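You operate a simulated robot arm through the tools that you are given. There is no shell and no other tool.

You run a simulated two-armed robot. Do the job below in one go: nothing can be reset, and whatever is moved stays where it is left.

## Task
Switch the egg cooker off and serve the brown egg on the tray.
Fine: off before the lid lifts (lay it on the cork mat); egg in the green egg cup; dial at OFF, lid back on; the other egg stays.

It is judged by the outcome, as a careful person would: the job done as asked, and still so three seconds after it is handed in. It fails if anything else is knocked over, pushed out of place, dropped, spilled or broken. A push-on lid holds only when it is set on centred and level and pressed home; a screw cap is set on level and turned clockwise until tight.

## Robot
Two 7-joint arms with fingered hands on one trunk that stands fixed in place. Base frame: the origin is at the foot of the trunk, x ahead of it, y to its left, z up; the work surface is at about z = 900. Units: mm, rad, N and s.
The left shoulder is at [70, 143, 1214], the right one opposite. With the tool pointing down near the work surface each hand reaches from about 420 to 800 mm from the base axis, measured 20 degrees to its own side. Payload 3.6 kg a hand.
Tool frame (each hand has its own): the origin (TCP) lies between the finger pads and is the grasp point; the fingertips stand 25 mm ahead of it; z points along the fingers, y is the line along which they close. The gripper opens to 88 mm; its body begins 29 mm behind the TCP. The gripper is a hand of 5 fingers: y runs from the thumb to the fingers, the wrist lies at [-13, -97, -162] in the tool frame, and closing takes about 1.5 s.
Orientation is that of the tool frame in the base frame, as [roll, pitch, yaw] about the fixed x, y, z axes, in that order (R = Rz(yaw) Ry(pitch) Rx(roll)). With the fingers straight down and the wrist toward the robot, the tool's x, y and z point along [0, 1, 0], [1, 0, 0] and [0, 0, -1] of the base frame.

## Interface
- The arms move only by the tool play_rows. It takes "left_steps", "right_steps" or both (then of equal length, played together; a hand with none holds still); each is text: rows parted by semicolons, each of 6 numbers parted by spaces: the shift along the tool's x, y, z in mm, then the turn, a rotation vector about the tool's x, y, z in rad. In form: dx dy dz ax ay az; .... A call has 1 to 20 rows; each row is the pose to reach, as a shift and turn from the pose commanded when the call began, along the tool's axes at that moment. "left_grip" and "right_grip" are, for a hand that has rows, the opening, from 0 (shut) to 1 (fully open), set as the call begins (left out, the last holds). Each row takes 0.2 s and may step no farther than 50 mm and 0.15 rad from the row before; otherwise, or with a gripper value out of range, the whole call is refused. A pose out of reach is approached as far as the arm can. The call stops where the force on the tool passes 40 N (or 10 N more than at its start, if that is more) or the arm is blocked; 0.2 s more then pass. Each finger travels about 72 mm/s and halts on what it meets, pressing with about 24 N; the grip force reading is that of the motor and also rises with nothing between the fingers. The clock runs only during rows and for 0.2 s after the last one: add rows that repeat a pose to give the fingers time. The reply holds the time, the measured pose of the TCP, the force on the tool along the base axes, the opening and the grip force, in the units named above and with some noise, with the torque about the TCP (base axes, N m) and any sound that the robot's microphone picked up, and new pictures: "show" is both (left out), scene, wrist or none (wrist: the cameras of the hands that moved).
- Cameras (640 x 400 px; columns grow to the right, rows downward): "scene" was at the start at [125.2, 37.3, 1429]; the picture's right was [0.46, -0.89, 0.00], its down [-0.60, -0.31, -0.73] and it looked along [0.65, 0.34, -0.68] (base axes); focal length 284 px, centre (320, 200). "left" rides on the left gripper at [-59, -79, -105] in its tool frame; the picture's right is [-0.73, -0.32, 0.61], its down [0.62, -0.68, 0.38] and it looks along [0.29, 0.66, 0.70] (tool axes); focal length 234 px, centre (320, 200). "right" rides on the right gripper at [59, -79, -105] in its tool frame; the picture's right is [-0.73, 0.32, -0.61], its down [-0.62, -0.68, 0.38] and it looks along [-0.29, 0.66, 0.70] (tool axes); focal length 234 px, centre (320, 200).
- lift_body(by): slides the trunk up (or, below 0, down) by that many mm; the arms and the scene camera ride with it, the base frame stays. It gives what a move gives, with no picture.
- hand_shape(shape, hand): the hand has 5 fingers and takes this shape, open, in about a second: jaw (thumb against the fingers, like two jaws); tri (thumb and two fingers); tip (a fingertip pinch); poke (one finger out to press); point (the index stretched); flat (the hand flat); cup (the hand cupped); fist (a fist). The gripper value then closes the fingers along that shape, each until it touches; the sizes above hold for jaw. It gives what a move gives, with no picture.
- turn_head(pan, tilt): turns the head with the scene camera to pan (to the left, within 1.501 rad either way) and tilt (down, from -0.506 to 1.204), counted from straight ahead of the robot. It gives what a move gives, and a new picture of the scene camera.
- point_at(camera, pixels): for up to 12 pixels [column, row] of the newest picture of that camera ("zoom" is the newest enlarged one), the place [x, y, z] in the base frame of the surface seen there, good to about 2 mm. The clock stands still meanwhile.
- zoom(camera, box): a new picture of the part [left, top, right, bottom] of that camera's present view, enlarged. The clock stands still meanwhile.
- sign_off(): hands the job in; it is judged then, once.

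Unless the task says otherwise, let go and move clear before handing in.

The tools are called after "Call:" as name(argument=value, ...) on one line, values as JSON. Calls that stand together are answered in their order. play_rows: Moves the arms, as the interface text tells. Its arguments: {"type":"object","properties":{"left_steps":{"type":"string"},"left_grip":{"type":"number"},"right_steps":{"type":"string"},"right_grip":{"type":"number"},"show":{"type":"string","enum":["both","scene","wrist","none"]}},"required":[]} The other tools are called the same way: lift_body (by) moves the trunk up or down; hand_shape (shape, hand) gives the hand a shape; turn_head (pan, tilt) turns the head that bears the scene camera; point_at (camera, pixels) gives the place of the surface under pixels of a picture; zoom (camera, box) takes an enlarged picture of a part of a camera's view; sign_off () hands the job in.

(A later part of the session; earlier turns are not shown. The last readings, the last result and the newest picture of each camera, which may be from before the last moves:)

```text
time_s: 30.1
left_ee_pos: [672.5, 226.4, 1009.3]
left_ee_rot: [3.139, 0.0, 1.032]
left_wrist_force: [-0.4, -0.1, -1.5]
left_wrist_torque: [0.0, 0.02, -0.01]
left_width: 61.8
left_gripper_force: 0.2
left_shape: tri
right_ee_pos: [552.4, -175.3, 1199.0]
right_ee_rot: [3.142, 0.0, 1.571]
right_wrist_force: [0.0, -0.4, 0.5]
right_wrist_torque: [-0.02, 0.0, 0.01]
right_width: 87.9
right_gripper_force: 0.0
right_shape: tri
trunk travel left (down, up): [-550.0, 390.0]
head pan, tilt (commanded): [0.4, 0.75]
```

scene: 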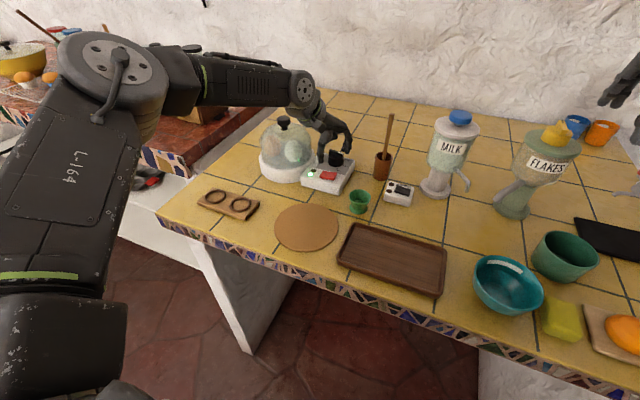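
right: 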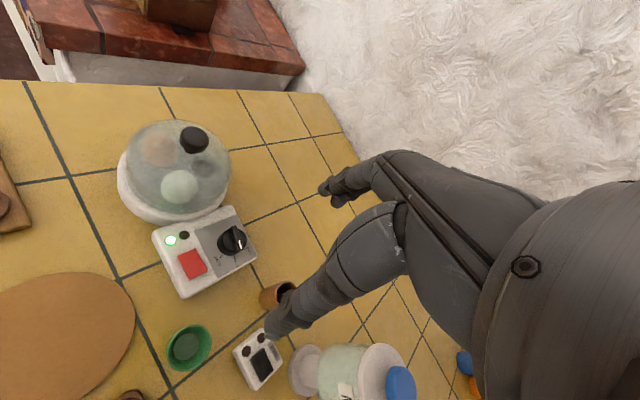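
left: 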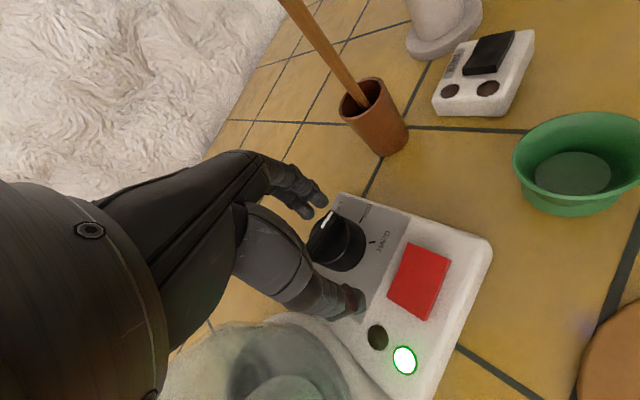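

Now the shoulder is about level with the hand. I'll map the heading range again in the air around the dial centre.

Call:
play_rows(left_steps="2.7 8.3 0 0 0 0; 2.7 8.3 0 0 0 0.08; 2.7 8.3 0 0 0 0.16; 2.7 8.3 0 0 0 0.24; 2.7 8.3 0 0 0 0.2; 2.7 8.3 0 0 0 0.06; 2.7 8.3 0 0 0 -0.08; 2.7 8.3 0 0 0 -0.22; 2.7 8.3 0 0 0 -0.36; 2.7 8.3 0 0 0 -0.5; 2.7 8.3 0 0 0 -0.58; 2.7 8.3 0 0 0 -0.66; 2.7 8.3 0 0 0 -0.74; 2.7 8.3 0 0 0 -0.82", show="scene")

```text
time_s: 33.1
left_ee_pos: [669.7, 231.1, 1006.9]
left_ee_rot: [3.14, 0.003, 1.85]
left_wrist_force: [-0.2, 0.0, 0.0]
left_wrist_torque: [0.0, -0.01, 0.0]
left_width: 61.6
left_gripper_force: 0.1
left_shape: tri
left hand out of reach, approached as far as the arm can: row 2, 3, 4, 5, 6, 12, 13, 14
right_ee_pos: [552.1, -176.3, 1199.0]
right_ee_rot: [3.141, -0.001, 1.571]
right_wrist_force: [0.2, 0.1, -0.5]
right_wrist_torque: [-0.02, -0.03, -0.02]
right_width: 88.0
right_gripper_force: 0.1
right_shape: tri
trunk travel left (down, up): [-550.0, 390.0]
head pan, tilt (commanded): [0.4, 0.75]
```

scene: 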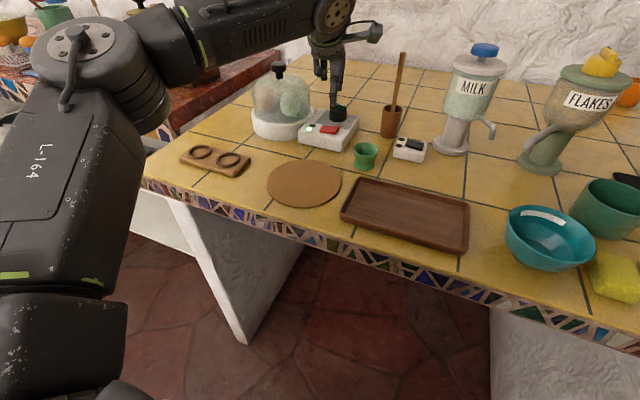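

The reachable heading range is about −31° to +3° regardless of trunk height, so I'll use strokes from −28° to +2°. I'll recentre at −27° first and check position before descending.

Call:
play_rows(left_steps="-9.5 9 0 0 0 0.125; -9.5 9 0 0 0 0.25; -9.5 9 0 0 0 0.375; -9.5 9 0 0 0 0.5; -9.5 9 0 0 0 0.625; -9.5 9 0 0 0 0.75; -9.5 9 0 0 0 0.75; -9.5 9 0 0 0 0.75", show="wrist")

```text
time_s: 34.9
left_ee_pos: [681.2, 223.5, 1006.1]
left_ee_rot: [3.139, -0.001, 1.099]
left_wrist_force: [-0.5, -0.4, 0.0]
left_wrist_torque: [-0.01, -0.03, 0.02]
left_width: 61.8
left_gripper_force: 0.1
left_shape: tri
left hand out of reach, approached as far as the arm can: row 1
right_ee_pos: [550.2, -175.8, 1199.8]
right_ee_rot: [3.141, -0.001, 1.571]
right_wrist_force: [0.0, -0.7, 0.1]
right_wrist_torque: [0.0, 0.01, 0.01]
right_width: 87.7
right_gripper_force: 0.0
right_shape: tri
trunk travel left (down, up): [-550.0, 390.0]
head pan, tilt (commanded): [0.4, 0.75]
```

left: 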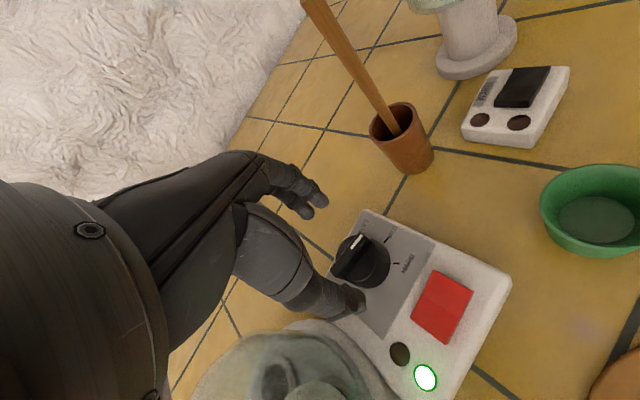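

Centred at (681.2,223.5) with heading −27° and within reach. I'll descend to TCP z≈964 so the open fingers straddle the dial body, and look.

Call:
play_rows(left_steps="1 0 10 0 0 0; 1 0 20 0 0 0; 1 0 30 0 0 0; 1 0 38 0 0 0; 1 0 42 0 0 0; 1 0 42 0 0 0", show="both")

```text
time_s: 36.3
left_ee_pos: [682.4, 222.9, 964.3]
left_ee_rot: [3.14, -0.001, 1.1]
left_wrist_force: [0.0, -0.4, 0.6]
left_wrist_torque: [0.02, 0.01, -0.01]
left_width: 61.9
left_gripper_force: 0.1
left_shape: tri
right_ee_pos: [551.2, -175.7, 1199.9]
right_ee_rot: [-3.141, 0.001, 1.572]
right_wrist_force: [0.4, 0.8, 0.1]
right_wrist_torque: [-0.03, -0.01, 0.02]
right_width: 87.9
right_gripper_force: 0.0
right_shape: tri
trunk travel left (down, up): [-550.0, 390.0]
head pan, tilt (commanded): [0.4, 0.75]
```

scene: 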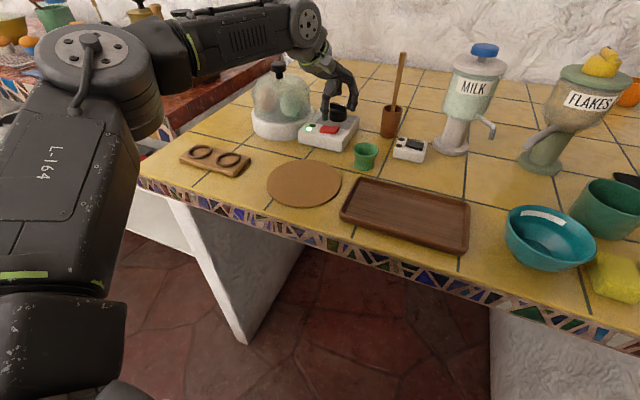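
left: 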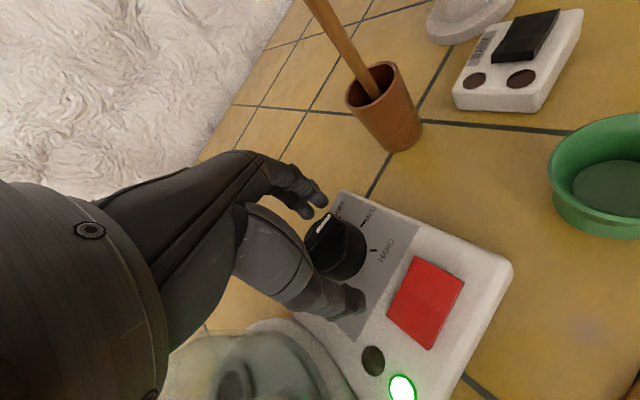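

Reached (682.4,222.9,964) with no contact. I'll zoom both views to judge whether thumb and fingers sit symmetrically about the dial.

Call:
zoom(camera="left", box=[240, 150, 430, 330])

Call:
zoom(camera="scene", box=[290, 60, 380, 160])

Call:
point_at(camera="left", pixels=[[307, 212], [322, 199], [352, 300], [330, 225], [338, 262], [312, 236], [362, 250], [340, 306]])

```text
2.22 times, centred on (335, 240) of left
```

zoom: 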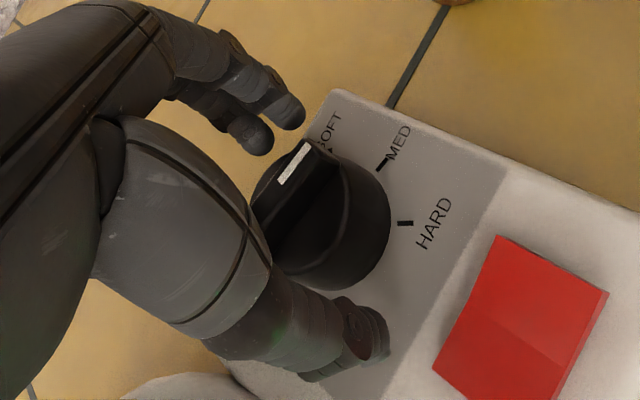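

```text
4.00 times, centred on (335, 110) of scene
```

zoom: 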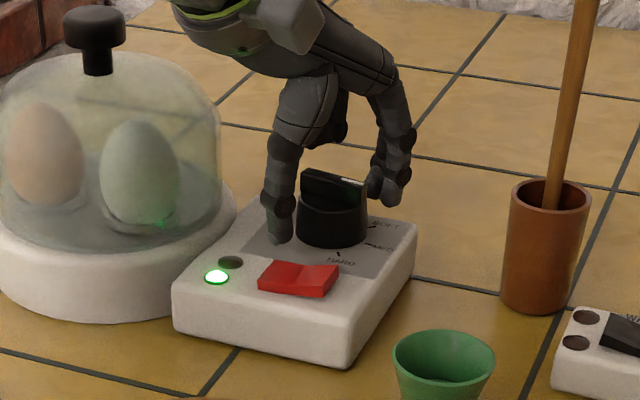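

```text
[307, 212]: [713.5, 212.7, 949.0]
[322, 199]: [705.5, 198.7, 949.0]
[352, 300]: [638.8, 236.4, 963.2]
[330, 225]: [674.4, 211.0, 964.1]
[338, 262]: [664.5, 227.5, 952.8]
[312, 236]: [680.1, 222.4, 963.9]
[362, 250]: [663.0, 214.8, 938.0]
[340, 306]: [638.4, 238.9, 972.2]
```

Fingers' inner faces sit about +33 mm and the thumb's about −29 mm from the dial axis, so I'll shift 2 mm toward the thumb side and close part-way to 45 mm to check again.

Call:
play_rows(left_steps="0.5 -2 0 0 0 0; 0.5 -2 0 0 0 0; 0.5 -2 0 0 0 0", left_grip=0.52, show="none")

Call:
zoom(camera="left", box=[240, 150, 430, 330])

Call:
zoom(camera="scene", box=[310, 70, 370, 150])

```text
time_s: 37.1
left_ee_pos: [681.4, 225.8, 965.0]
left_ee_rot: [3.141, -0.001, 1.099]
left_wrist_force: [0.8, 0.1, 0.1]
left_wrist_torque: [0.04, 0.02, 0.02]
left_width: 46.1
left_gripper_force: 0.1
left_shape: tri
right_ee_pos: [551.9, -175.4, 1198.7]
right_ee_rot: [-3.14, -0.001, 1.572]
right_wrist_force: [-0.9, 0.3, 0.2]
right_wrist_torque: [-0.03, -0.01, -0.01]
right_width: 87.5
right_gripper_force: 0.1
right_shape: tri
trunk travel left (down, up): [-550.0, 390.0]
head pan, tilt (commanded): [0.4, 0.75]
```

```text
2.22 times, centred on (335, 240) of left
```

zoom: 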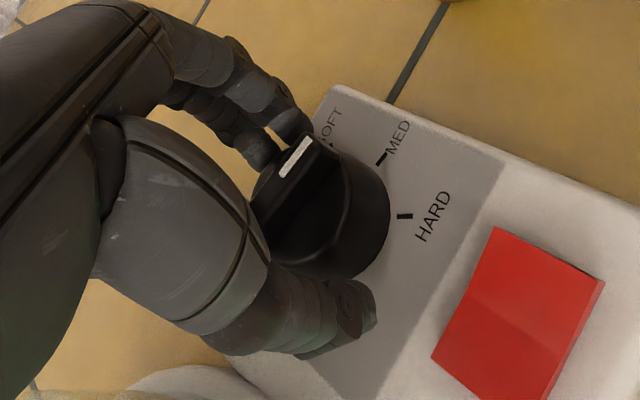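

```text
5.00 times, centred on (340, 110) of scene
```

zoom: 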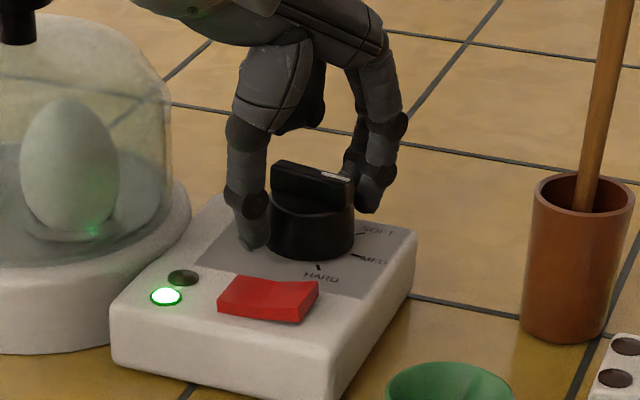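

Thumb and both fingers now bracket the dial evenly. I'll close on it and wait.

Call:
play_rows(left_steps="0 0 0 0 0 0; 0 0 0 0 0 0; 0 0 0 0 0 0; 0 0 0 0 0 0; 0 0 0 0 0 0", left_grip=0.2, show="none")

Call:
zoom(camera="left", box=[240, 150, 430, 330])

Call:
zoom(camera="scene", box=[310, 70, 370, 150])

```text
time_s: 38.3
left_ee_pos: [682.7, 226.0, 965.5]
left_ee_rot: [3.14, 0.0, 1.099]
left_wrist_force: [-0.6, -0.6, 0.6]
left_wrist_torque: [0.0, 0.02, 0.01]
left_width: 30.9
left_gripper_force: 24.3
left_shape: tri
right_ee_pos: [552.2, -175.9, 1198.3]
right_ee_rot: [3.14, 0.002, 1.57]
right_wrist_force: [0.3, 0.1, -0.4]
right_wrist_torque: [-0.02, 0.0, -0.01]
right_width: 87.9
right_gripper_force: 0.0
right_shape: tri
trunk travel left (down, up): [-550.0, 390.0]
head pan, tilt (commanded): [0.4, 0.75]
```

```text
2.22 times, centred on (335, 240) of left
```

zoom: 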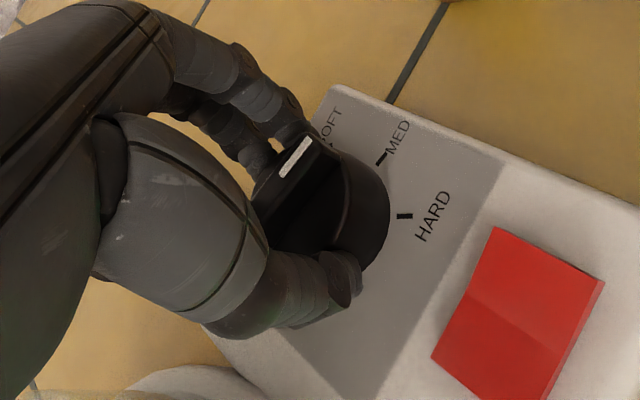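

```text
5.00 times, centred on (340, 110) of scene
```

zoom: 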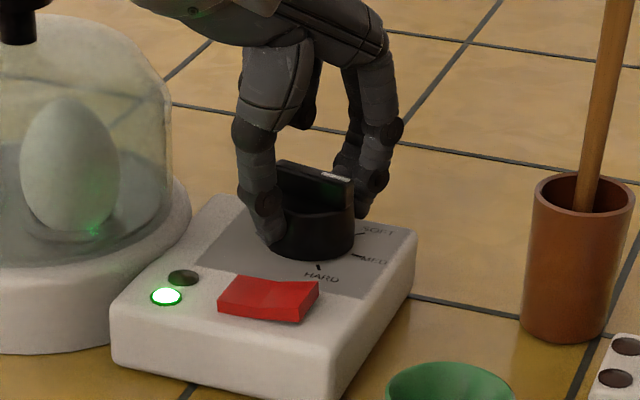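

Grip force 24 N on the dial, and the cooker hasn't shifted. I'll turn the hand 0.5 rad counter-clockwise (negative about tool z).

Call:
play_rows(left_steps="0 0 0 0 0 -0.05; 0 0 0 0 0 -0.1; 0 0 0 0 0 -0.15; 0 0 0 0 0 -0.2; 0 0 0 0 0 -0.25; 0 0 0 0 0 -0.3; 0 0 0 0 0 -0.35; 0 0 0 0 0 -0.4; 0 0 0 0 0 -0.45; 0 0 0 0 0 -0.5; 0 0 0 0 0 -0.5", show="none")

Call:
zoom(camera="left", box=[240, 150, 430, 330])

Call:
zoom(camera="scene", box=[310, 70, 370, 150])

```text
time_s: 40.7
left_ee_pos: [680.1, 224.8, 965.9]
left_ee_rot: [3.141, 0.001, 1.601]
left_wrist_force: [0.4, -1.3, 2.4]
left_wrist_torque: [-0.01, 0.0, -0.01]
left_width: 30.9
left_gripper_force: 23.6
left_shape: tri
right_ee_pos: [551.2, -174.4, 1198.5]
right_ee_rot: [-3.141, 0.0, 1.57]
right_wrist_force: [0.9, 0.0, -1.2]
right_wrist_torque: [-0.01, 0.01, 0.03]
right_width: 87.8
right_gripper_force: 0.1
right_shape: tri
trunk travel left (down, up): [-550.0, 390.0]
head pan, tilt (commanded): [0.4, 0.75]
```

```text
2.22 times, centred on (335, 240) of left
```

zoom: 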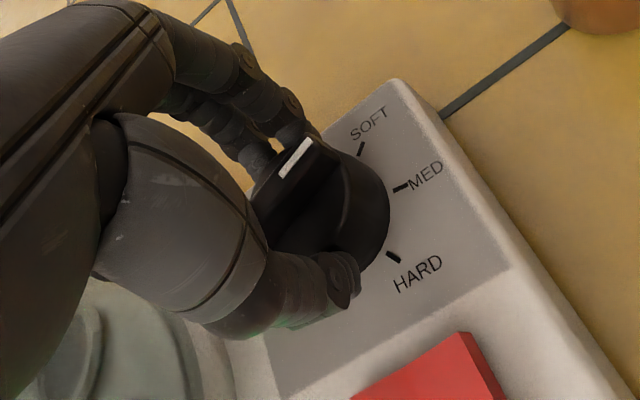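

```text
5.00 times, centred on (340, 110) of scene
```

zoom: 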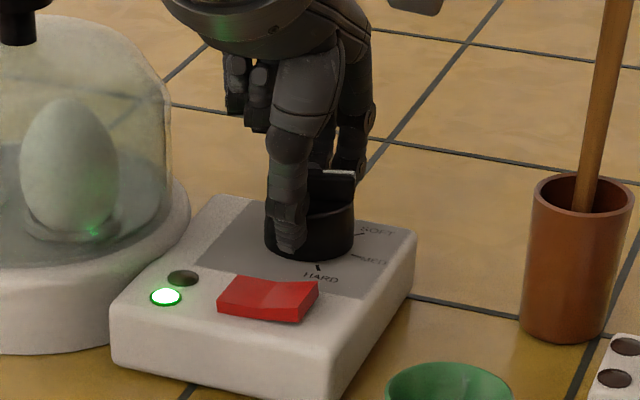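

The dial turned with the hand (about 29°) and the box stayed put. I'll open, swing back to about −29° with the fingers around the dial, and re-grip for the second stroke.

Call:
play_rows(left_steps="0 0 0 0 0 0; 0 0 0 0 0 0; 0 0 0 0 0 0; 0 0 0 0 0 0.09; 0 0 0 0 0 0.18; 0 0 0 0 0 0.27; 0 0 0 0 0 0.36; 0 0 0 0 0 0.45; 0 0 0 0 0 0.53; 0 0 0 0 0 0.53", left_grip=0.62, show="none")

Call:
zoom(camera="left", box=[240, 150, 430, 330])

Call:
zoom(camera="scene", box=[310, 70, 370, 150])

```text
time_s: 42.9
left_ee_pos: [679.9, 225.8, 964.5]
left_ee_rot: [3.142, 0.0, 1.069]
left_wrist_force: [0.8, 0.4, -0.1]
left_wrist_torque: [0.01, 0.0, 0.0]
left_width: 54.2
left_gripper_force: 0.0
left_shape: tri
right_ee_pos: [552.1, -174.8, 1199.8]
right_ee_rot: [3.141, 0.001, 1.572]
right_wrist_force: [-0.5, -0.2, -0.2]
right_wrist_torque: [-0.02, 0.04, 0.0]
right_width: 87.7
right_gripper_force: 0.0
right_shape: tri
trunk travel left (down, up): [-550.0, 390.0]
head pan, tilt (commanded): [0.4, 0.75]
```

```text
2.22 times, centred on (335, 240) of left
```

zoom: 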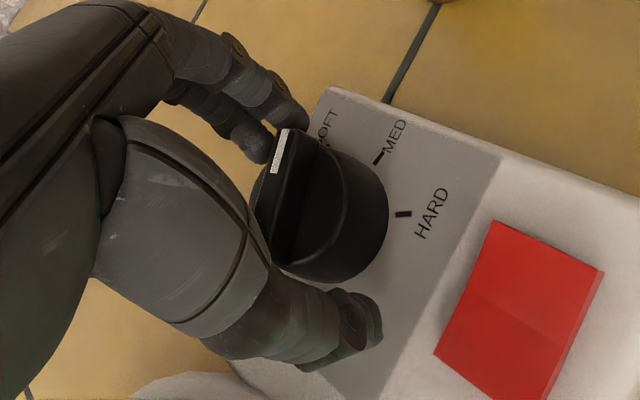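

```text
5.00 times, centred on (340, 110) of scene
```

zoom: 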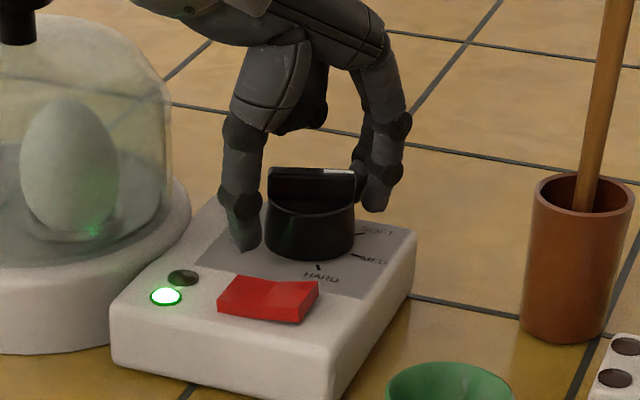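

The dial kept its new position. Second stroke: close, wait, and turn −0.53 rad.

Call:
play_rows(left_steps="0 0 0 0 0 0; 0 0 0 0 0 0; 0 0 0 0 0 0; 0 0 0 0 0 0; 0 0 0 0 0 0; 0 0 0 0 0 -0.06; 0 0 0 0 0 -0.12; 0 0 0 0 0 -0.18; 0 0 0 0 0 -0.24; 0 0 0 0 0 -0.3; 0 0 0 0 0 -0.36; 0 0 0 0 0 -0.42; 0 0 0 0 0 -0.48; 0 0 0 0 0 -0.53; 0 0 0 0 0 -0.53", left_grip=0.2, show="none")

Call:
zoom(camera="left", box=[240, 150, 430, 330])

Call:
zoom(camera="scene", box=[310, 70, 370, 150])

```text
time_s: 46.1
left_ee_pos: [681.6, 225.6, 964.3]
left_ee_rot: [3.138, 0.002, 1.601]
left_wrist_force: [-1.3, -1.8, -1.8]
left_wrist_torque: [-0.07, 0.03, -0.01]
left_width: 31.1
left_gripper_force: 24.0
left_shape: tri
right_ee_pos: [551.6, -175.7, 1199.1]
right_ee_rot: [3.141, -0.001, 1.571]
right_wrist_force: [-1.1, -0.4, -0.5]
right_wrist_torque: [0.02, 0.01, 0.04]
right_width: 87.9
right_gripper_force: 0.1
right_shape: tri
trunk travel left (down, up): [-550.0, 390.0]
head pan, tilt (commanded): [0.4, 0.75]
```

```text
2.22 times, centred on (335, 240) of left
```

zoom: 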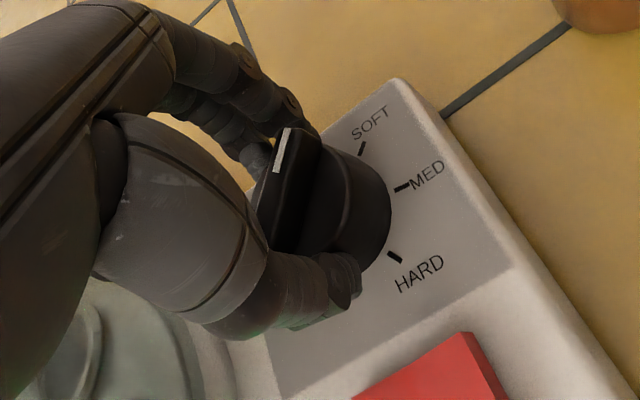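

```text
5.00 times, centred on (340, 110) of scene
```

zoom: 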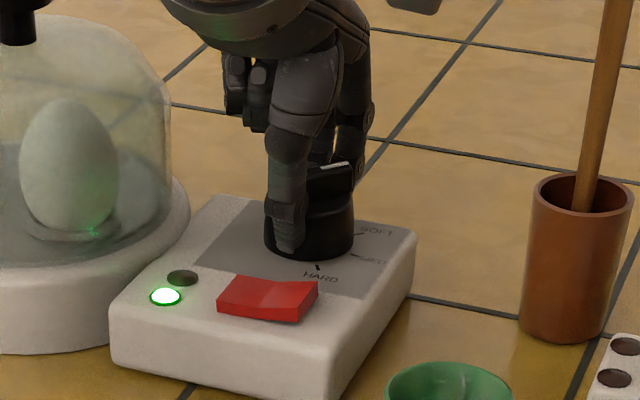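

Pointer is now about −42° (just past SOFT). Open, swing back, and do the third stroke.

Call:
play_rows(left_steps="0 0 0 0 0 0; 0 0 0 0 0 0; 0 0 0 0 0 0; 0 0 0 0 0 0.09; 0 0 0 0 0 0.18; 0 0 0 0 0 0.27; 0 0 0 0 0 0.36; 0 0 0 0 0 0.45; 0 0 0 0 0 0.53; 0 0 0 0 0 0.53", left_grip=0.62, show="none")

Call:
play_rows(left_steps="0 0 0 0 0 0; 0 0 0 0 0 0; 0 0 0 0 0 0; 0 0 0 0 0 0; 0 0 0 0 0 0; 0 0 0 0 0 -0.06; 0 0 0 0 0 -0.12; 0 0 0 0 0 -0.18; 0 0 0 0 0 -0.24; 0 0 0 0 0 -0.3; 0 0 0 0 0 -0.36; 0 0 0 0 0 -0.42; 0 0 0 0 0 -0.48; 0 0 0 0 0 -0.53; 0 0 0 0 0 -0.53", left_grip=0.2, show="none")

Call:
zoom(camera="left", box=[240, 150, 430, 330])

Call:
zoom(camera="scene", box=[310, 70, 370, 150])

```text
time_s: 48.3
left_ee_pos: [681.1, 225.0, 964.0]
left_ee_rot: [3.141, -0.001, 1.068]
left_wrist_force: [-0.2, -0.1, 0.2]
left_wrist_torque: [-0.02, 0.01, 0.01]
left_width: 54.4
left_gripper_force: 0.1
left_shape: tri
right_ee_pos: [552.2, -175.9, 1199.0]
right_ee_rot: [3.141, 0.0, 1.569]
right_wrist_force: [0.7, -0.2, -0.1]
right_wrist_torque: [-0.02, -0.03, 0.01]
right_width: 87.8
right_gripper_force: 0.1
right_shape: tri
trunk travel left (down, up): [-550.0, 390.0]
head pan, tilt (commanded): [0.4, 0.75]
```

```text
time_s: 51.5
left_ee_pos: [681.0, 225.1, 965.2]
left_ee_rot: [3.139, 0.002, 1.6]
left_wrist_force: [-1.9, -1.3, -3.3]
left_wrist_torque: [-0.05, 0.02, 0.0]
left_width: 31.2
left_gripper_force: 24.2
left_shape: tri
right_ee_pos: [551.5, -175.7, 1198.6]
right_ee_rot: [3.141, 0.001, 1.571]
right_wrist_force: [-0.1, 0.2, 0.1]
right_wrist_torque: [-0.01, 0.02, -0.01]
right_width: 87.8
right_gripper_force: 0.0
right_shape: tri
trunk travel left (down, up): [-550.0, 390.0]
head pan, tilt (commanded): [0.4, 0.75]
```

```text
2.22 times, centred on (335, 240) of left
```

zoom: 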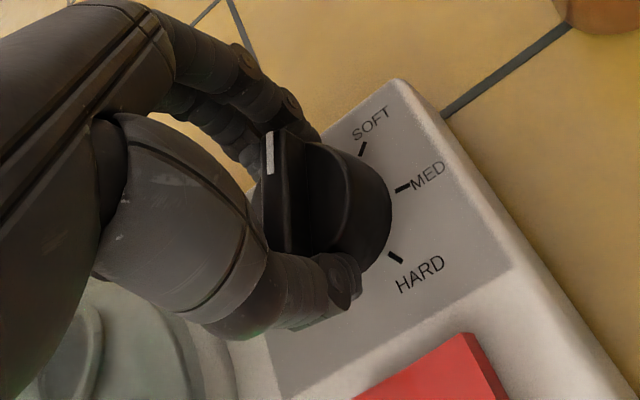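

```text
5.00 times, centred on (340, 110) of scene
```

zoom: 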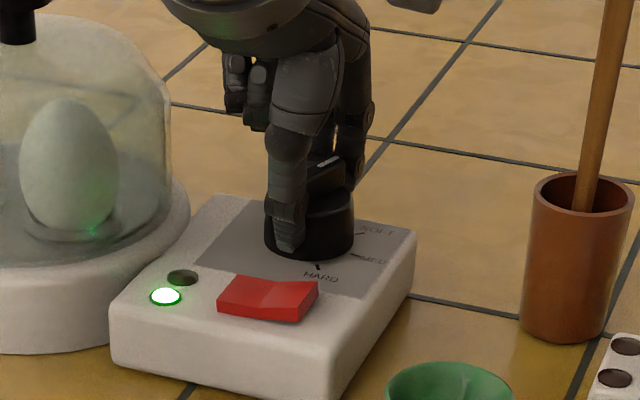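

The bar seems to have gained less than expected in this stroke, maybe slip or a detent. I'll measure the bar's actual direction.

Call:
zoom(camera="left", box=[290, 190, 360, 250])

Call:
zoom(camera="scene", box=[325, 95, 357, 125])

```text
6.67 times, centred on (325, 220) of left
```

zoom: 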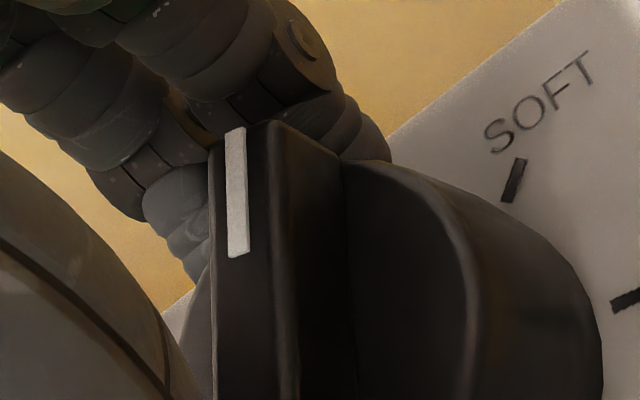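

```text
13.33 times, centred on (341, 110) of scene
```

zoom: 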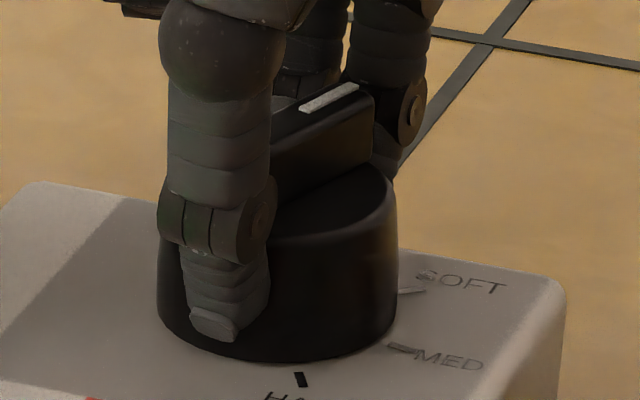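

Call:
point_at(camera="zoom", pixels=[[305, 108], [355, 86], [280, 115], [365, 92], [330, 97]])

Call:
point_at(camera="left", pixels=[[312.5, 211], [313.5, 223], [311, 236], [316, 240], [349.5, 216.5], [365, 234.8]])

```text
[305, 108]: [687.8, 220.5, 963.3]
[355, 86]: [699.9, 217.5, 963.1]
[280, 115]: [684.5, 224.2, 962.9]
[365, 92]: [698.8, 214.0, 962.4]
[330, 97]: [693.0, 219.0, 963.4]
```

```text
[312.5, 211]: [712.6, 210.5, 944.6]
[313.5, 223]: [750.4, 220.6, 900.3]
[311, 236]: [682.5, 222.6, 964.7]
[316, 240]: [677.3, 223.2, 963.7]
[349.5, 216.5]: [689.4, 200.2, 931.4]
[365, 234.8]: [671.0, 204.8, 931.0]
```

The bar now points at about −14°, so it did turn as planned; about 11° remain to OFF (−3°). One more short stroke: open, back 0.25 rad, re-grip, and turn −0.2 rad.

Call:
play_rows(left_steps="0 0 0 0 0 0; 0 0 0 0 0 0; 0 0 0 0 0 0; 0 0 0 0 0 0.09; 0 0 0 0 0 0.18; 0 0 0 0 0 0.25; 0 0 0 0 0 0.25", left_grip=0.62, show="none")

Call:
zoom(camera="scene", box=[325, 95, 357, 125])

Call:
play_rows(left_steps="0 0 0 0 0 0; 0 0 0 0 0 0; 0 0 0 0 0 0; 0 0 0 0 0 0; 0 0 0 0 0 0; 0 0 0 0 0 -0.05; 0 0 0 0 0 -0.1; 0 0 0 0 0 -0.15; 0 0 0 0 0 -0.2; 0 0 0 0 0 -0.2", left_grip=0.2, show="none")

Call:
zoom(camera="scene", box=[310, 70, 370, 150])

Call:
zoom(camera="scene", box=[325, 95, 357, 125])

```text
time_s: 53.1
left_ee_pos: [679.9, 225.3, 966.1]
left_ee_rot: [3.139, 0.0, 1.349]
left_wrist_force: [-0.3, -0.5, 0.2]
left_wrist_torque: [0.02, 0.04, -0.01]
left_width: 54.2
left_gripper_force: 0.2
left_shape: tri
right_ee_pos: [552.2, -175.8, 1199.5]
right_ee_rot: [-3.141, -0.001, 1.569]
right_wrist_force: [0.0, 0.0, -0.4]
right_wrist_torque: [0.01, 0.03, -0.04]
right_width: 87.9
right_gripper_force: 0.1
right_shape: tri
trunk travel left (down, up): [-550.0, 390.0]
head pan, tilt (commanded): [0.4, 0.75]
```

```text
13.33 times, centred on (341, 110) of scene
```

zoom: 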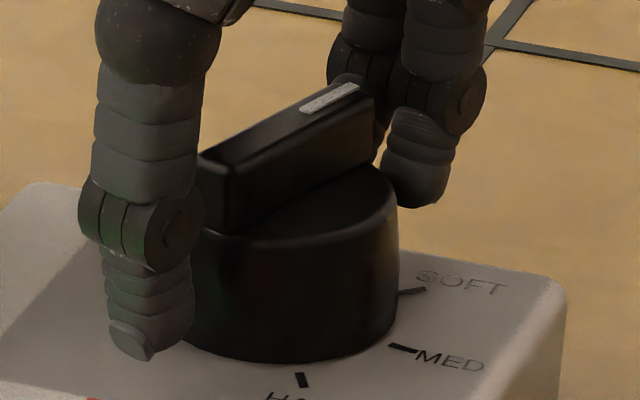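

```text
time_s: 55.3
left_ee_pos: [678.9, 225.5, 964.8]
left_ee_rot: [3.137, 0.0, 1.548]
left_wrist_force: [0.1, 0.1, 3.6]
left_wrist_torque: [-0.01, -0.01, 0.0]
left_width: 30.9
left_gripper_force: 24.0
left_shape: tri
right_ee_pos: [551.9, -175.3, 1199.5]
right_ee_rot: [3.141, 0.0, 1.572]
right_wrist_force: [-0.5, 0.5, 0.0]
right_wrist_torque: [0.01, -0.01, -0.02]
right_width: 87.6
right_gripper_force: 0.0
right_shape: tri
trunk travel left (down, up): [-550.0, 390.0]
head pan, tilt (commanded): [0.4, 0.75]
```

```text
5.00 times, centred on (340, 110) of scene
```

zoom: 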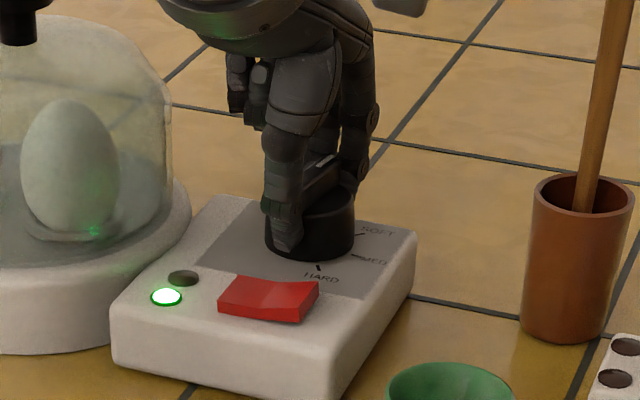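

```text
13.33 times, centred on (341, 110) of scene
```

zoom: 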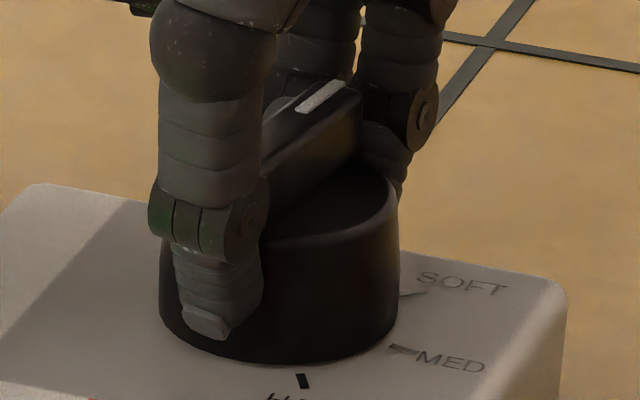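

The lamp is still lit. I'll measure the bar's direction now, then release and look down at it.

Call:
point_at(camera="zoom", pixels=[[300, 108], [342, 84], [275, 122], [350, 92]])

Call:
play_rows(left_steps="0 0 0 0 0 0; 0 0 0 0 0 0; 0 0 0 0 0 0; 0 0 -15 0 0 0; 0 0 -40 0 0 0; 0 0 -80 0 0 0; 0 0 -120 0 0 0; 0 0 -120 0 0 0", left_grip=0.7, show="both")

Call:
zoom(camera="left", box=[330, 220, 450, 320])

Call:
zoom(camera="scene", box=[310, 70, 370, 150])

```text
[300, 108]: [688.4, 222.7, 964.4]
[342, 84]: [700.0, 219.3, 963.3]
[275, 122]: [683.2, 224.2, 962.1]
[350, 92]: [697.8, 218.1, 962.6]
```

```text
time_s: 57.1
left_ee_pos: [665.8, 233.9, 1071.6]
left_ee_rot: [3.139, 0.0, 1.549]
left_wrist_force: [-0.9, -0.1, 0.3]
left_wrist_torque: [-0.04, 0.0, 0.0]
left_width: 61.3
left_gripper_force: 0.1
left_shape: tri
left hand out of reach, approached as far as the arm can: row 6, 7, 8
right_ee_pos: [551.7, -174.8, 1199.3]
right_ee_rot: [-3.141, 0.0, 1.571]
right_wrist_force: [0.5, -0.4, -1.0]
right_wrist_torque: [-0.02, -0.02, 0.0]
right_width: 88.0
right_gripper_force: 0.1
right_shape: tri
trunk travel left (down, up): [-550.0, 390.0]
head pan, tilt (commanded): [0.4, 0.75]
```

scene: 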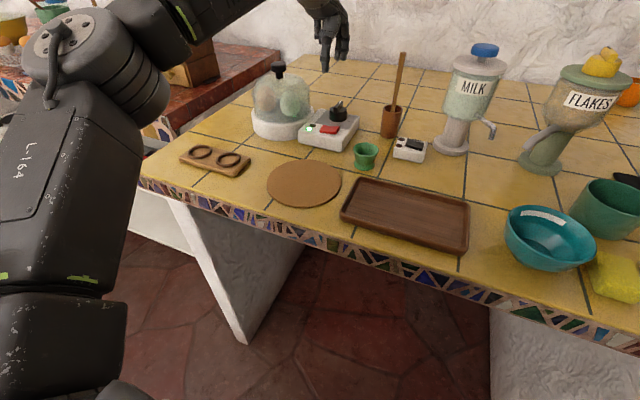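
left: 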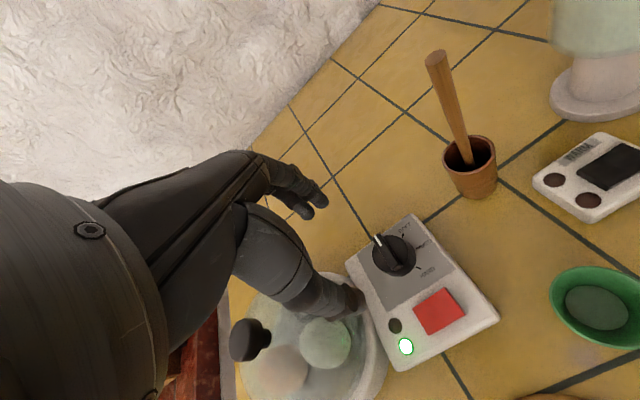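

```text
4.00 times, centred on (390, 270) of left
```

zoom: 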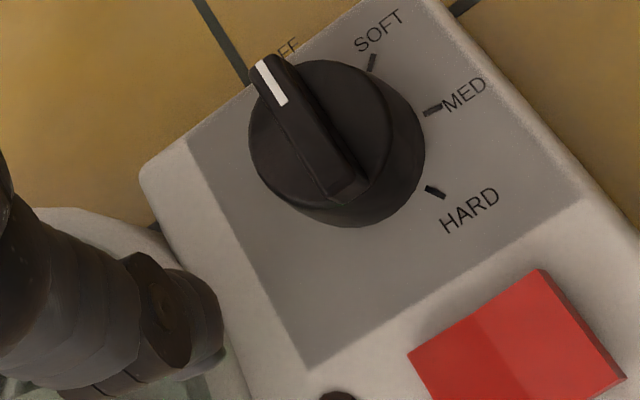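

```text
5.00 times, centred on (340, 110) of scene
```

zoom: 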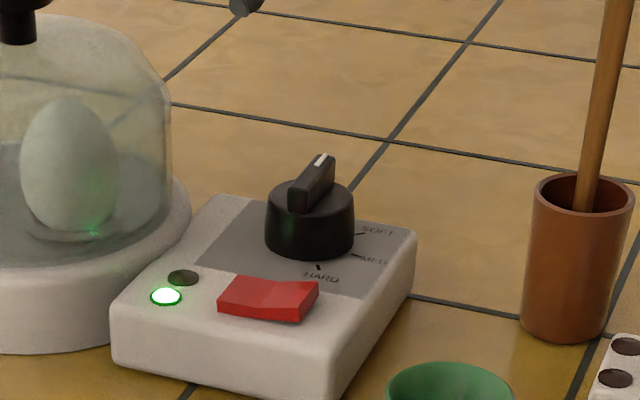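

The pointer now looks close to the OFF mark, while the green lamp is still lit. I'll measure the bar line and the marks again from this clear view.

Call:
zoom(camera="left", box=[365, 215, 445, 290])

```text
5.33 times, centred on (405, 252) of left
```

zoom: 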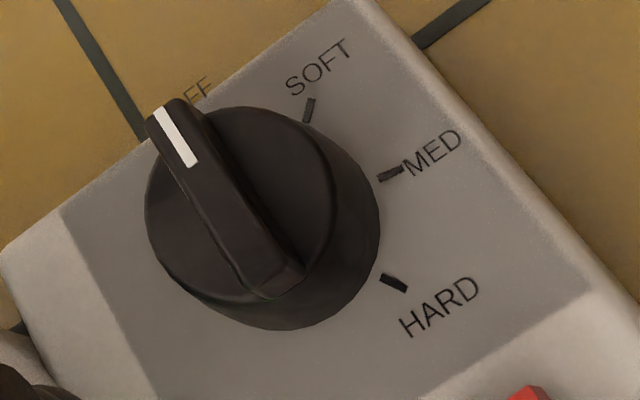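

Call:
point_at(camera="zoom", pixels=[[160, 115], [190, 160], [175, 138], [260, 272], [230, 215], [308, 110], [391, 174], [394, 282], [250, 285], [163, 112]])

```text
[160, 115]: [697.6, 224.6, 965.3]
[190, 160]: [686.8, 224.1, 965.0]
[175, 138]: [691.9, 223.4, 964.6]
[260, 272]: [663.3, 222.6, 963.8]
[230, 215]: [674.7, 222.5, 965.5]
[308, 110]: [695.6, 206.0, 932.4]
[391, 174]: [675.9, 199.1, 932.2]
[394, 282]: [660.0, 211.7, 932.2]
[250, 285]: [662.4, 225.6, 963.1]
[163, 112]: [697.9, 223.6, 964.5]
```

By measurement the bar points at about +1°, i.e. on OFF (0° by even spacing of the marks), yet the green lamp remains lit. I'll look closely at the red rocker and the two lamps.

Call:
zoom(camera="left", box=[370, 280, 490, 370])

Call:
zoom(camera="scene", box=[300, 115, 360, 150])

Call:
zoom(camera="left", box=[520, 120, 640, 230])

```text
4.44 times, centred on (430, 325) of left
```

zoom: 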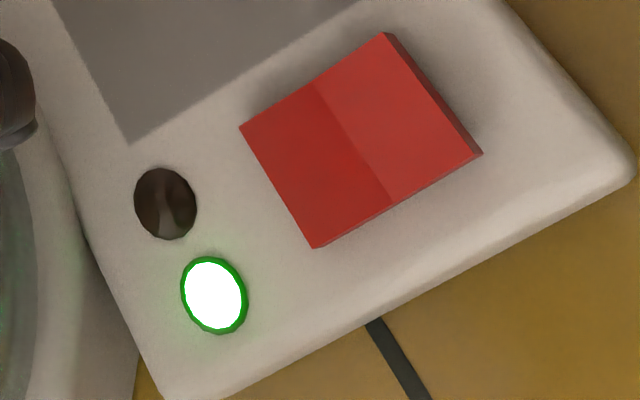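

```text
10.67 times, centred on (330, 132) of scene
```

zoom: 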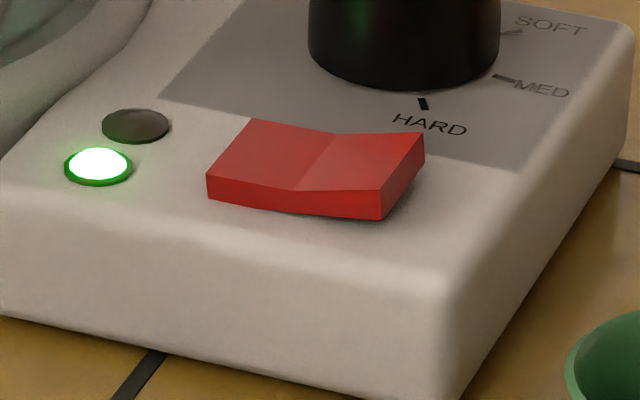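

```text
3.64 times, centred on (580, 175) of left
```

zoom: 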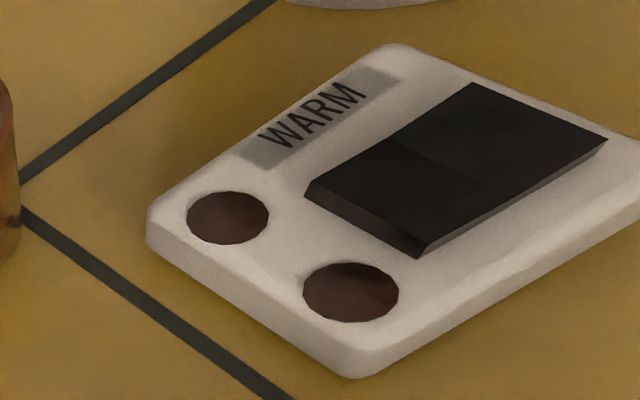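

Comparing the two units: on the cooker the red rocker's end near the lamps is pressed in and the far end stands up, while the unlit WARM unit's rocker tilts the other way. The rocker looks like the power switch, so I'll measure its surface heights to be sure which end is raised.

Call:
point_at(camera="left", pixels=[[451.4, 304.7], [421, 322.7], [464, 313.5], [445.5, 290], [414.5, 309.5], [428.6, 333], [437.7, 312.4], [456, 302], [480, 300], [405, 345], [394, 326]])

Call:
point_at(camera="scene", pixels=[[336.5, 129], [325, 128.5], [330, 130.5], [322.5, 125.5], [338.5, 127]])

```text
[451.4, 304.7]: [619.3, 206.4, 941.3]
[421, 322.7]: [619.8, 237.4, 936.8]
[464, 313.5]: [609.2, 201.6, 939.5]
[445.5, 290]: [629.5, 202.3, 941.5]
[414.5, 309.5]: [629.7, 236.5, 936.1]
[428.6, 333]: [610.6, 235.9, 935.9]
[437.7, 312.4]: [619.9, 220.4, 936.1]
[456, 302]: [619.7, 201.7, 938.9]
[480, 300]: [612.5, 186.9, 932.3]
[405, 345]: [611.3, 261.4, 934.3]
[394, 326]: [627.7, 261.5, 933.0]
```

```text
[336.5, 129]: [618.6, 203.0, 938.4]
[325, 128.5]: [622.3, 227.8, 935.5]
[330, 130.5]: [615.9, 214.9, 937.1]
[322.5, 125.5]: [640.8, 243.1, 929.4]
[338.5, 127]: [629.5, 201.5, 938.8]
```

The rocker spans x 609–630, y 201–237: its right end (y≈204) stands at z≈941, the left end at z≈936. So pressing the right end should switch it off. I'll take the poke shape on the left hand and look at where the finger is.

Call:
hand_shape(hand="left", shape="poke")

Call:
play_rows(left_steps="-10 -40 0 0 0 0; -10 -60 0 0 0 0; -10 -60 0 0 0 0", show="both")

```text
time_s: 58.0
left_ee_pos: [666.2, 234.0, 1070.3]
left_ee_rot: [3.139, 0.003, 1.549]
left_wrist_force: [-0.2, -0.6, 0.4]
left_wrist_torque: [-0.01, 0.02, 0.02]
left_width: 0.1
left_gripper_force: 0.1
left_shape: poke
right_ee_pos: [552.0, -175.3, 1200.0]
right_ee_rot: [3.14, 0.0, 1.571]
right_wrist_force: [-0.3, -0.6, -0.2]
right_wrist_torque: [-0.02, 0.0, 0.0]
right_width: 87.7
right_gripper_force: 0.1
right_shape: tri
trunk travel left (down, up): [-550.0, 390.0]
head pan, tilt (commanded): [0.4, 0.75]
```

```text
time_s: 58.8
left_ee_pos: [605.0, 223.9, 1070.6]
left_ee_rot: [-3.141, 0.002, 1.55]
left_wrist_force: [0.3, 0.1, 0.0]
left_wrist_torque: [-0.01, 0.0, 0.0]
left_width: 0.0
left_gripper_force: 0.0
left_shape: poke
right_ee_pos: [552.7, -174.8, 1198.8]
right_ee_rot: [-3.141, 0.001, 1.572]
right_wrist_force: [-0.4, 0.1, -0.1]
right_wrist_torque: [0.0, 0.02, -0.01]
right_width: 87.8
right_gripper_force: 0.1
right_shape: tri
trunk travel left (down, up): [-550.0, 390.0]
head pan, tilt (commanded): [0.4, 0.75]
```

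scene: 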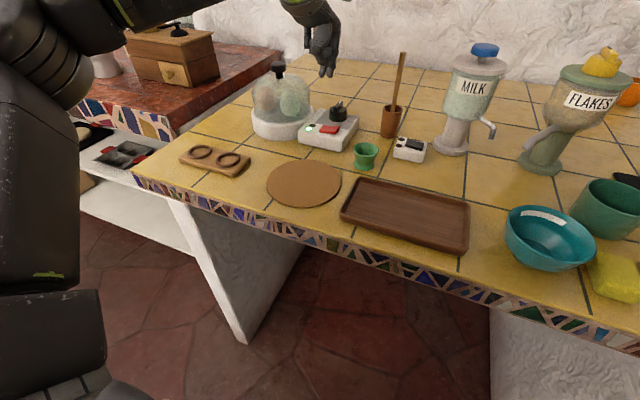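
left: 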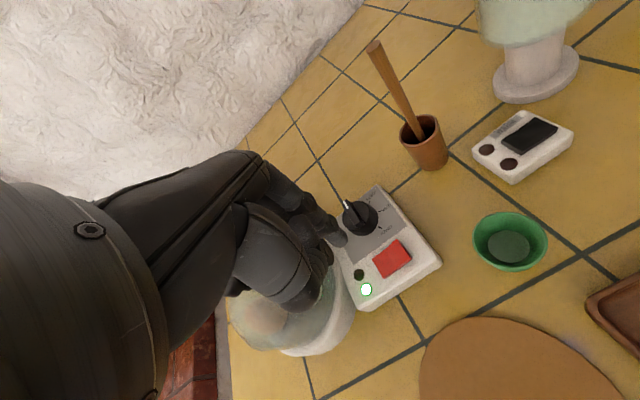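

Call:
zoom(camera="scene", box=[270, 0, 370, 90])

Call:
zoom(camera="left", box=[220, 140, 440, 320])

Call:
point_at(camera="left", pixels=[[342, 241], [336, 236], [330, 245], [320, 230], [310, 262], [327, 277], [300, 300]])

Call:
point_at(camera="scene", pixels=[[329, 74], [322, 74], [326, 66], [332, 60], [318, 50]])

```text
4.44 times, centred on (320, 45) of scene
```

zoom: 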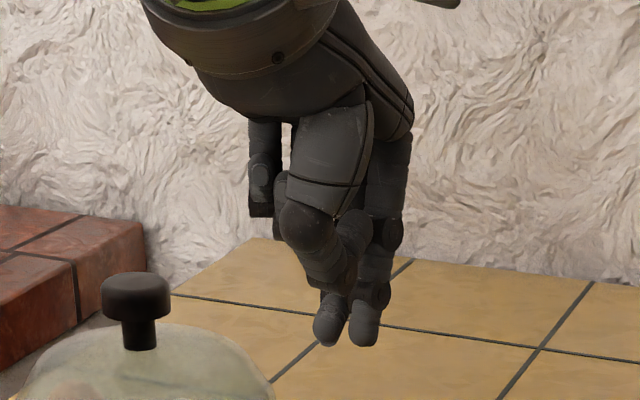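

```text
2.22 times, centred on (330, 230) of left
```

zoom: 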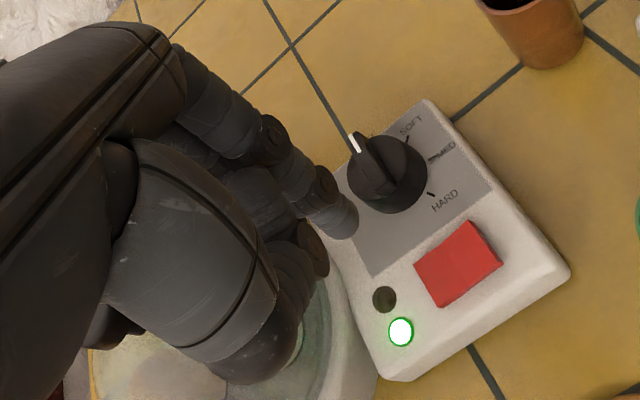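

```text
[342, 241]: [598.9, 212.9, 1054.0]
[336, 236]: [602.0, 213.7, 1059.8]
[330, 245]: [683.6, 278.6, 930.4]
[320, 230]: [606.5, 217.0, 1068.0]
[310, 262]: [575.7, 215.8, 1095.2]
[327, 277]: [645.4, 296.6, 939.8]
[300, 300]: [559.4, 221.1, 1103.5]
```

```text
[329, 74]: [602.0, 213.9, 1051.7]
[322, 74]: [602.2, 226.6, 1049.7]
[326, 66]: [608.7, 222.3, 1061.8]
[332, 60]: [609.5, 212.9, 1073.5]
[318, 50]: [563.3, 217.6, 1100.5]
```

In this shape index and middle tips hang together at about (602,214) and (602,227), z≈1047. I'll move so the index is over the rocker's raised end (620,205), tilted slightly so the index leads, and come down to just above.

Call:
play_rows(left_steps="-6 9 0 0 0.07 0; -12 17 0 0 0.14 0; -12 17 25 0 0.14 0; -12 17 50 0 0.14 0; -12 17 75 0 0.14 0; -12 17 85 0 0.14 0; -12 17 85 0 0.14 0", show="both")

Call:
zoom(camera="scene", box=[290, 80, 370, 160])

Call:
zoom(camera="left", box=[260, 180, 440, 330])

```text
time_s: 60.4
left_ee_pos: [621.2, 211.3, 986.7]
left_ee_rot: [3.14, -0.139, 1.549]
left_wrist_force: [0.0, 0.6, -0.6]
left_wrist_torque: [0.02, 0.01, -0.02]
left_width: 0.0
left_gripper_force: 0.0
left_shape: poke
right_ee_pos: [551.6, -175.5, 1199.8]
right_ee_rot: [-3.141, 0.001, 1.571]
right_wrist_force: [0.3, -0.1, 0.9]
right_wrist_torque: [-0.02, 0.03, 0.02]
right_width: 87.7
right_gripper_force: 0.1
right_shape: tri
trunk travel left (down, up): [-550.0, 390.0]
head pan, tilt (commanded): [0.4, 0.75]
```

scene: 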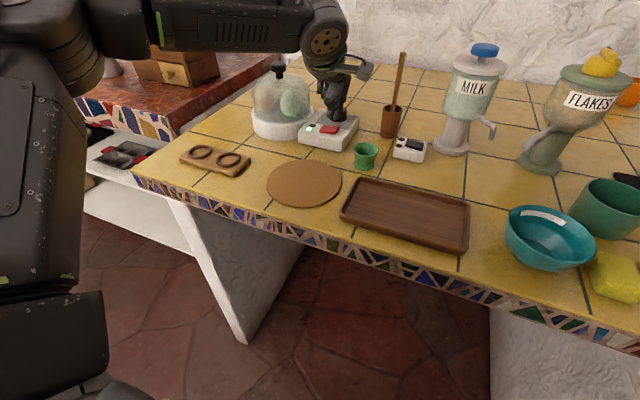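
left: 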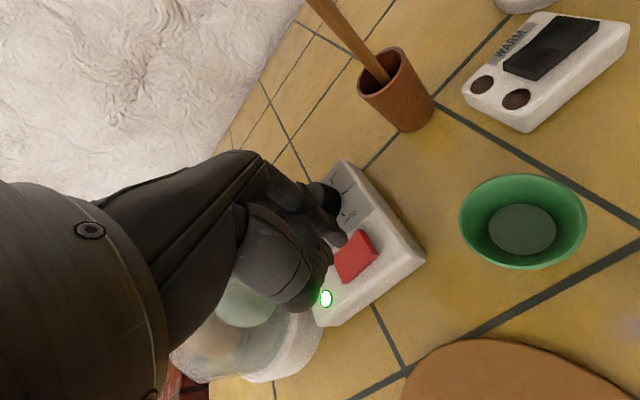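

```text
5.00 times, centred on (330, 120) of scene
```

zoom: 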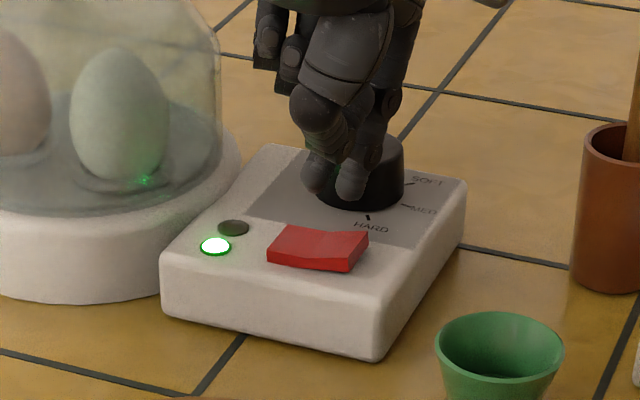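

```text
2.67 times, centred on (350, 255) of left
```

zoom: 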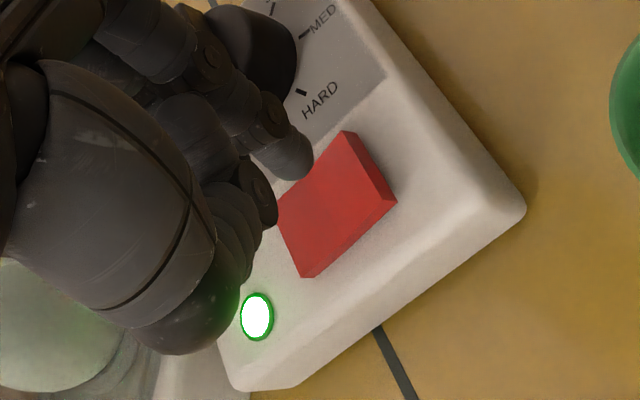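

The index tip hangs above the rocker; I'll measure exactly where it points.

Call:
point_at(camera="zoom", pixels=[[305, 165], [295, 170], [285, 150], [300, 150], [365, 200], [330, 160]])

Call:
point_at(camera="scene", pixels=[[334, 118.5], [334, 114], [327.5, 117.5], [337, 113]])

```text
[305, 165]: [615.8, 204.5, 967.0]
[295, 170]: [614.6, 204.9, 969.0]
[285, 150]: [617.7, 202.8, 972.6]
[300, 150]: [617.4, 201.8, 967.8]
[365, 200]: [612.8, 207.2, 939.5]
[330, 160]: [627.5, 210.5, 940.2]
```

```text
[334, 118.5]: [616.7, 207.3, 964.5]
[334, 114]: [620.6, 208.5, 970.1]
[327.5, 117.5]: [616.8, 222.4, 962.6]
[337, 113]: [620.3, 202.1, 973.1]
```

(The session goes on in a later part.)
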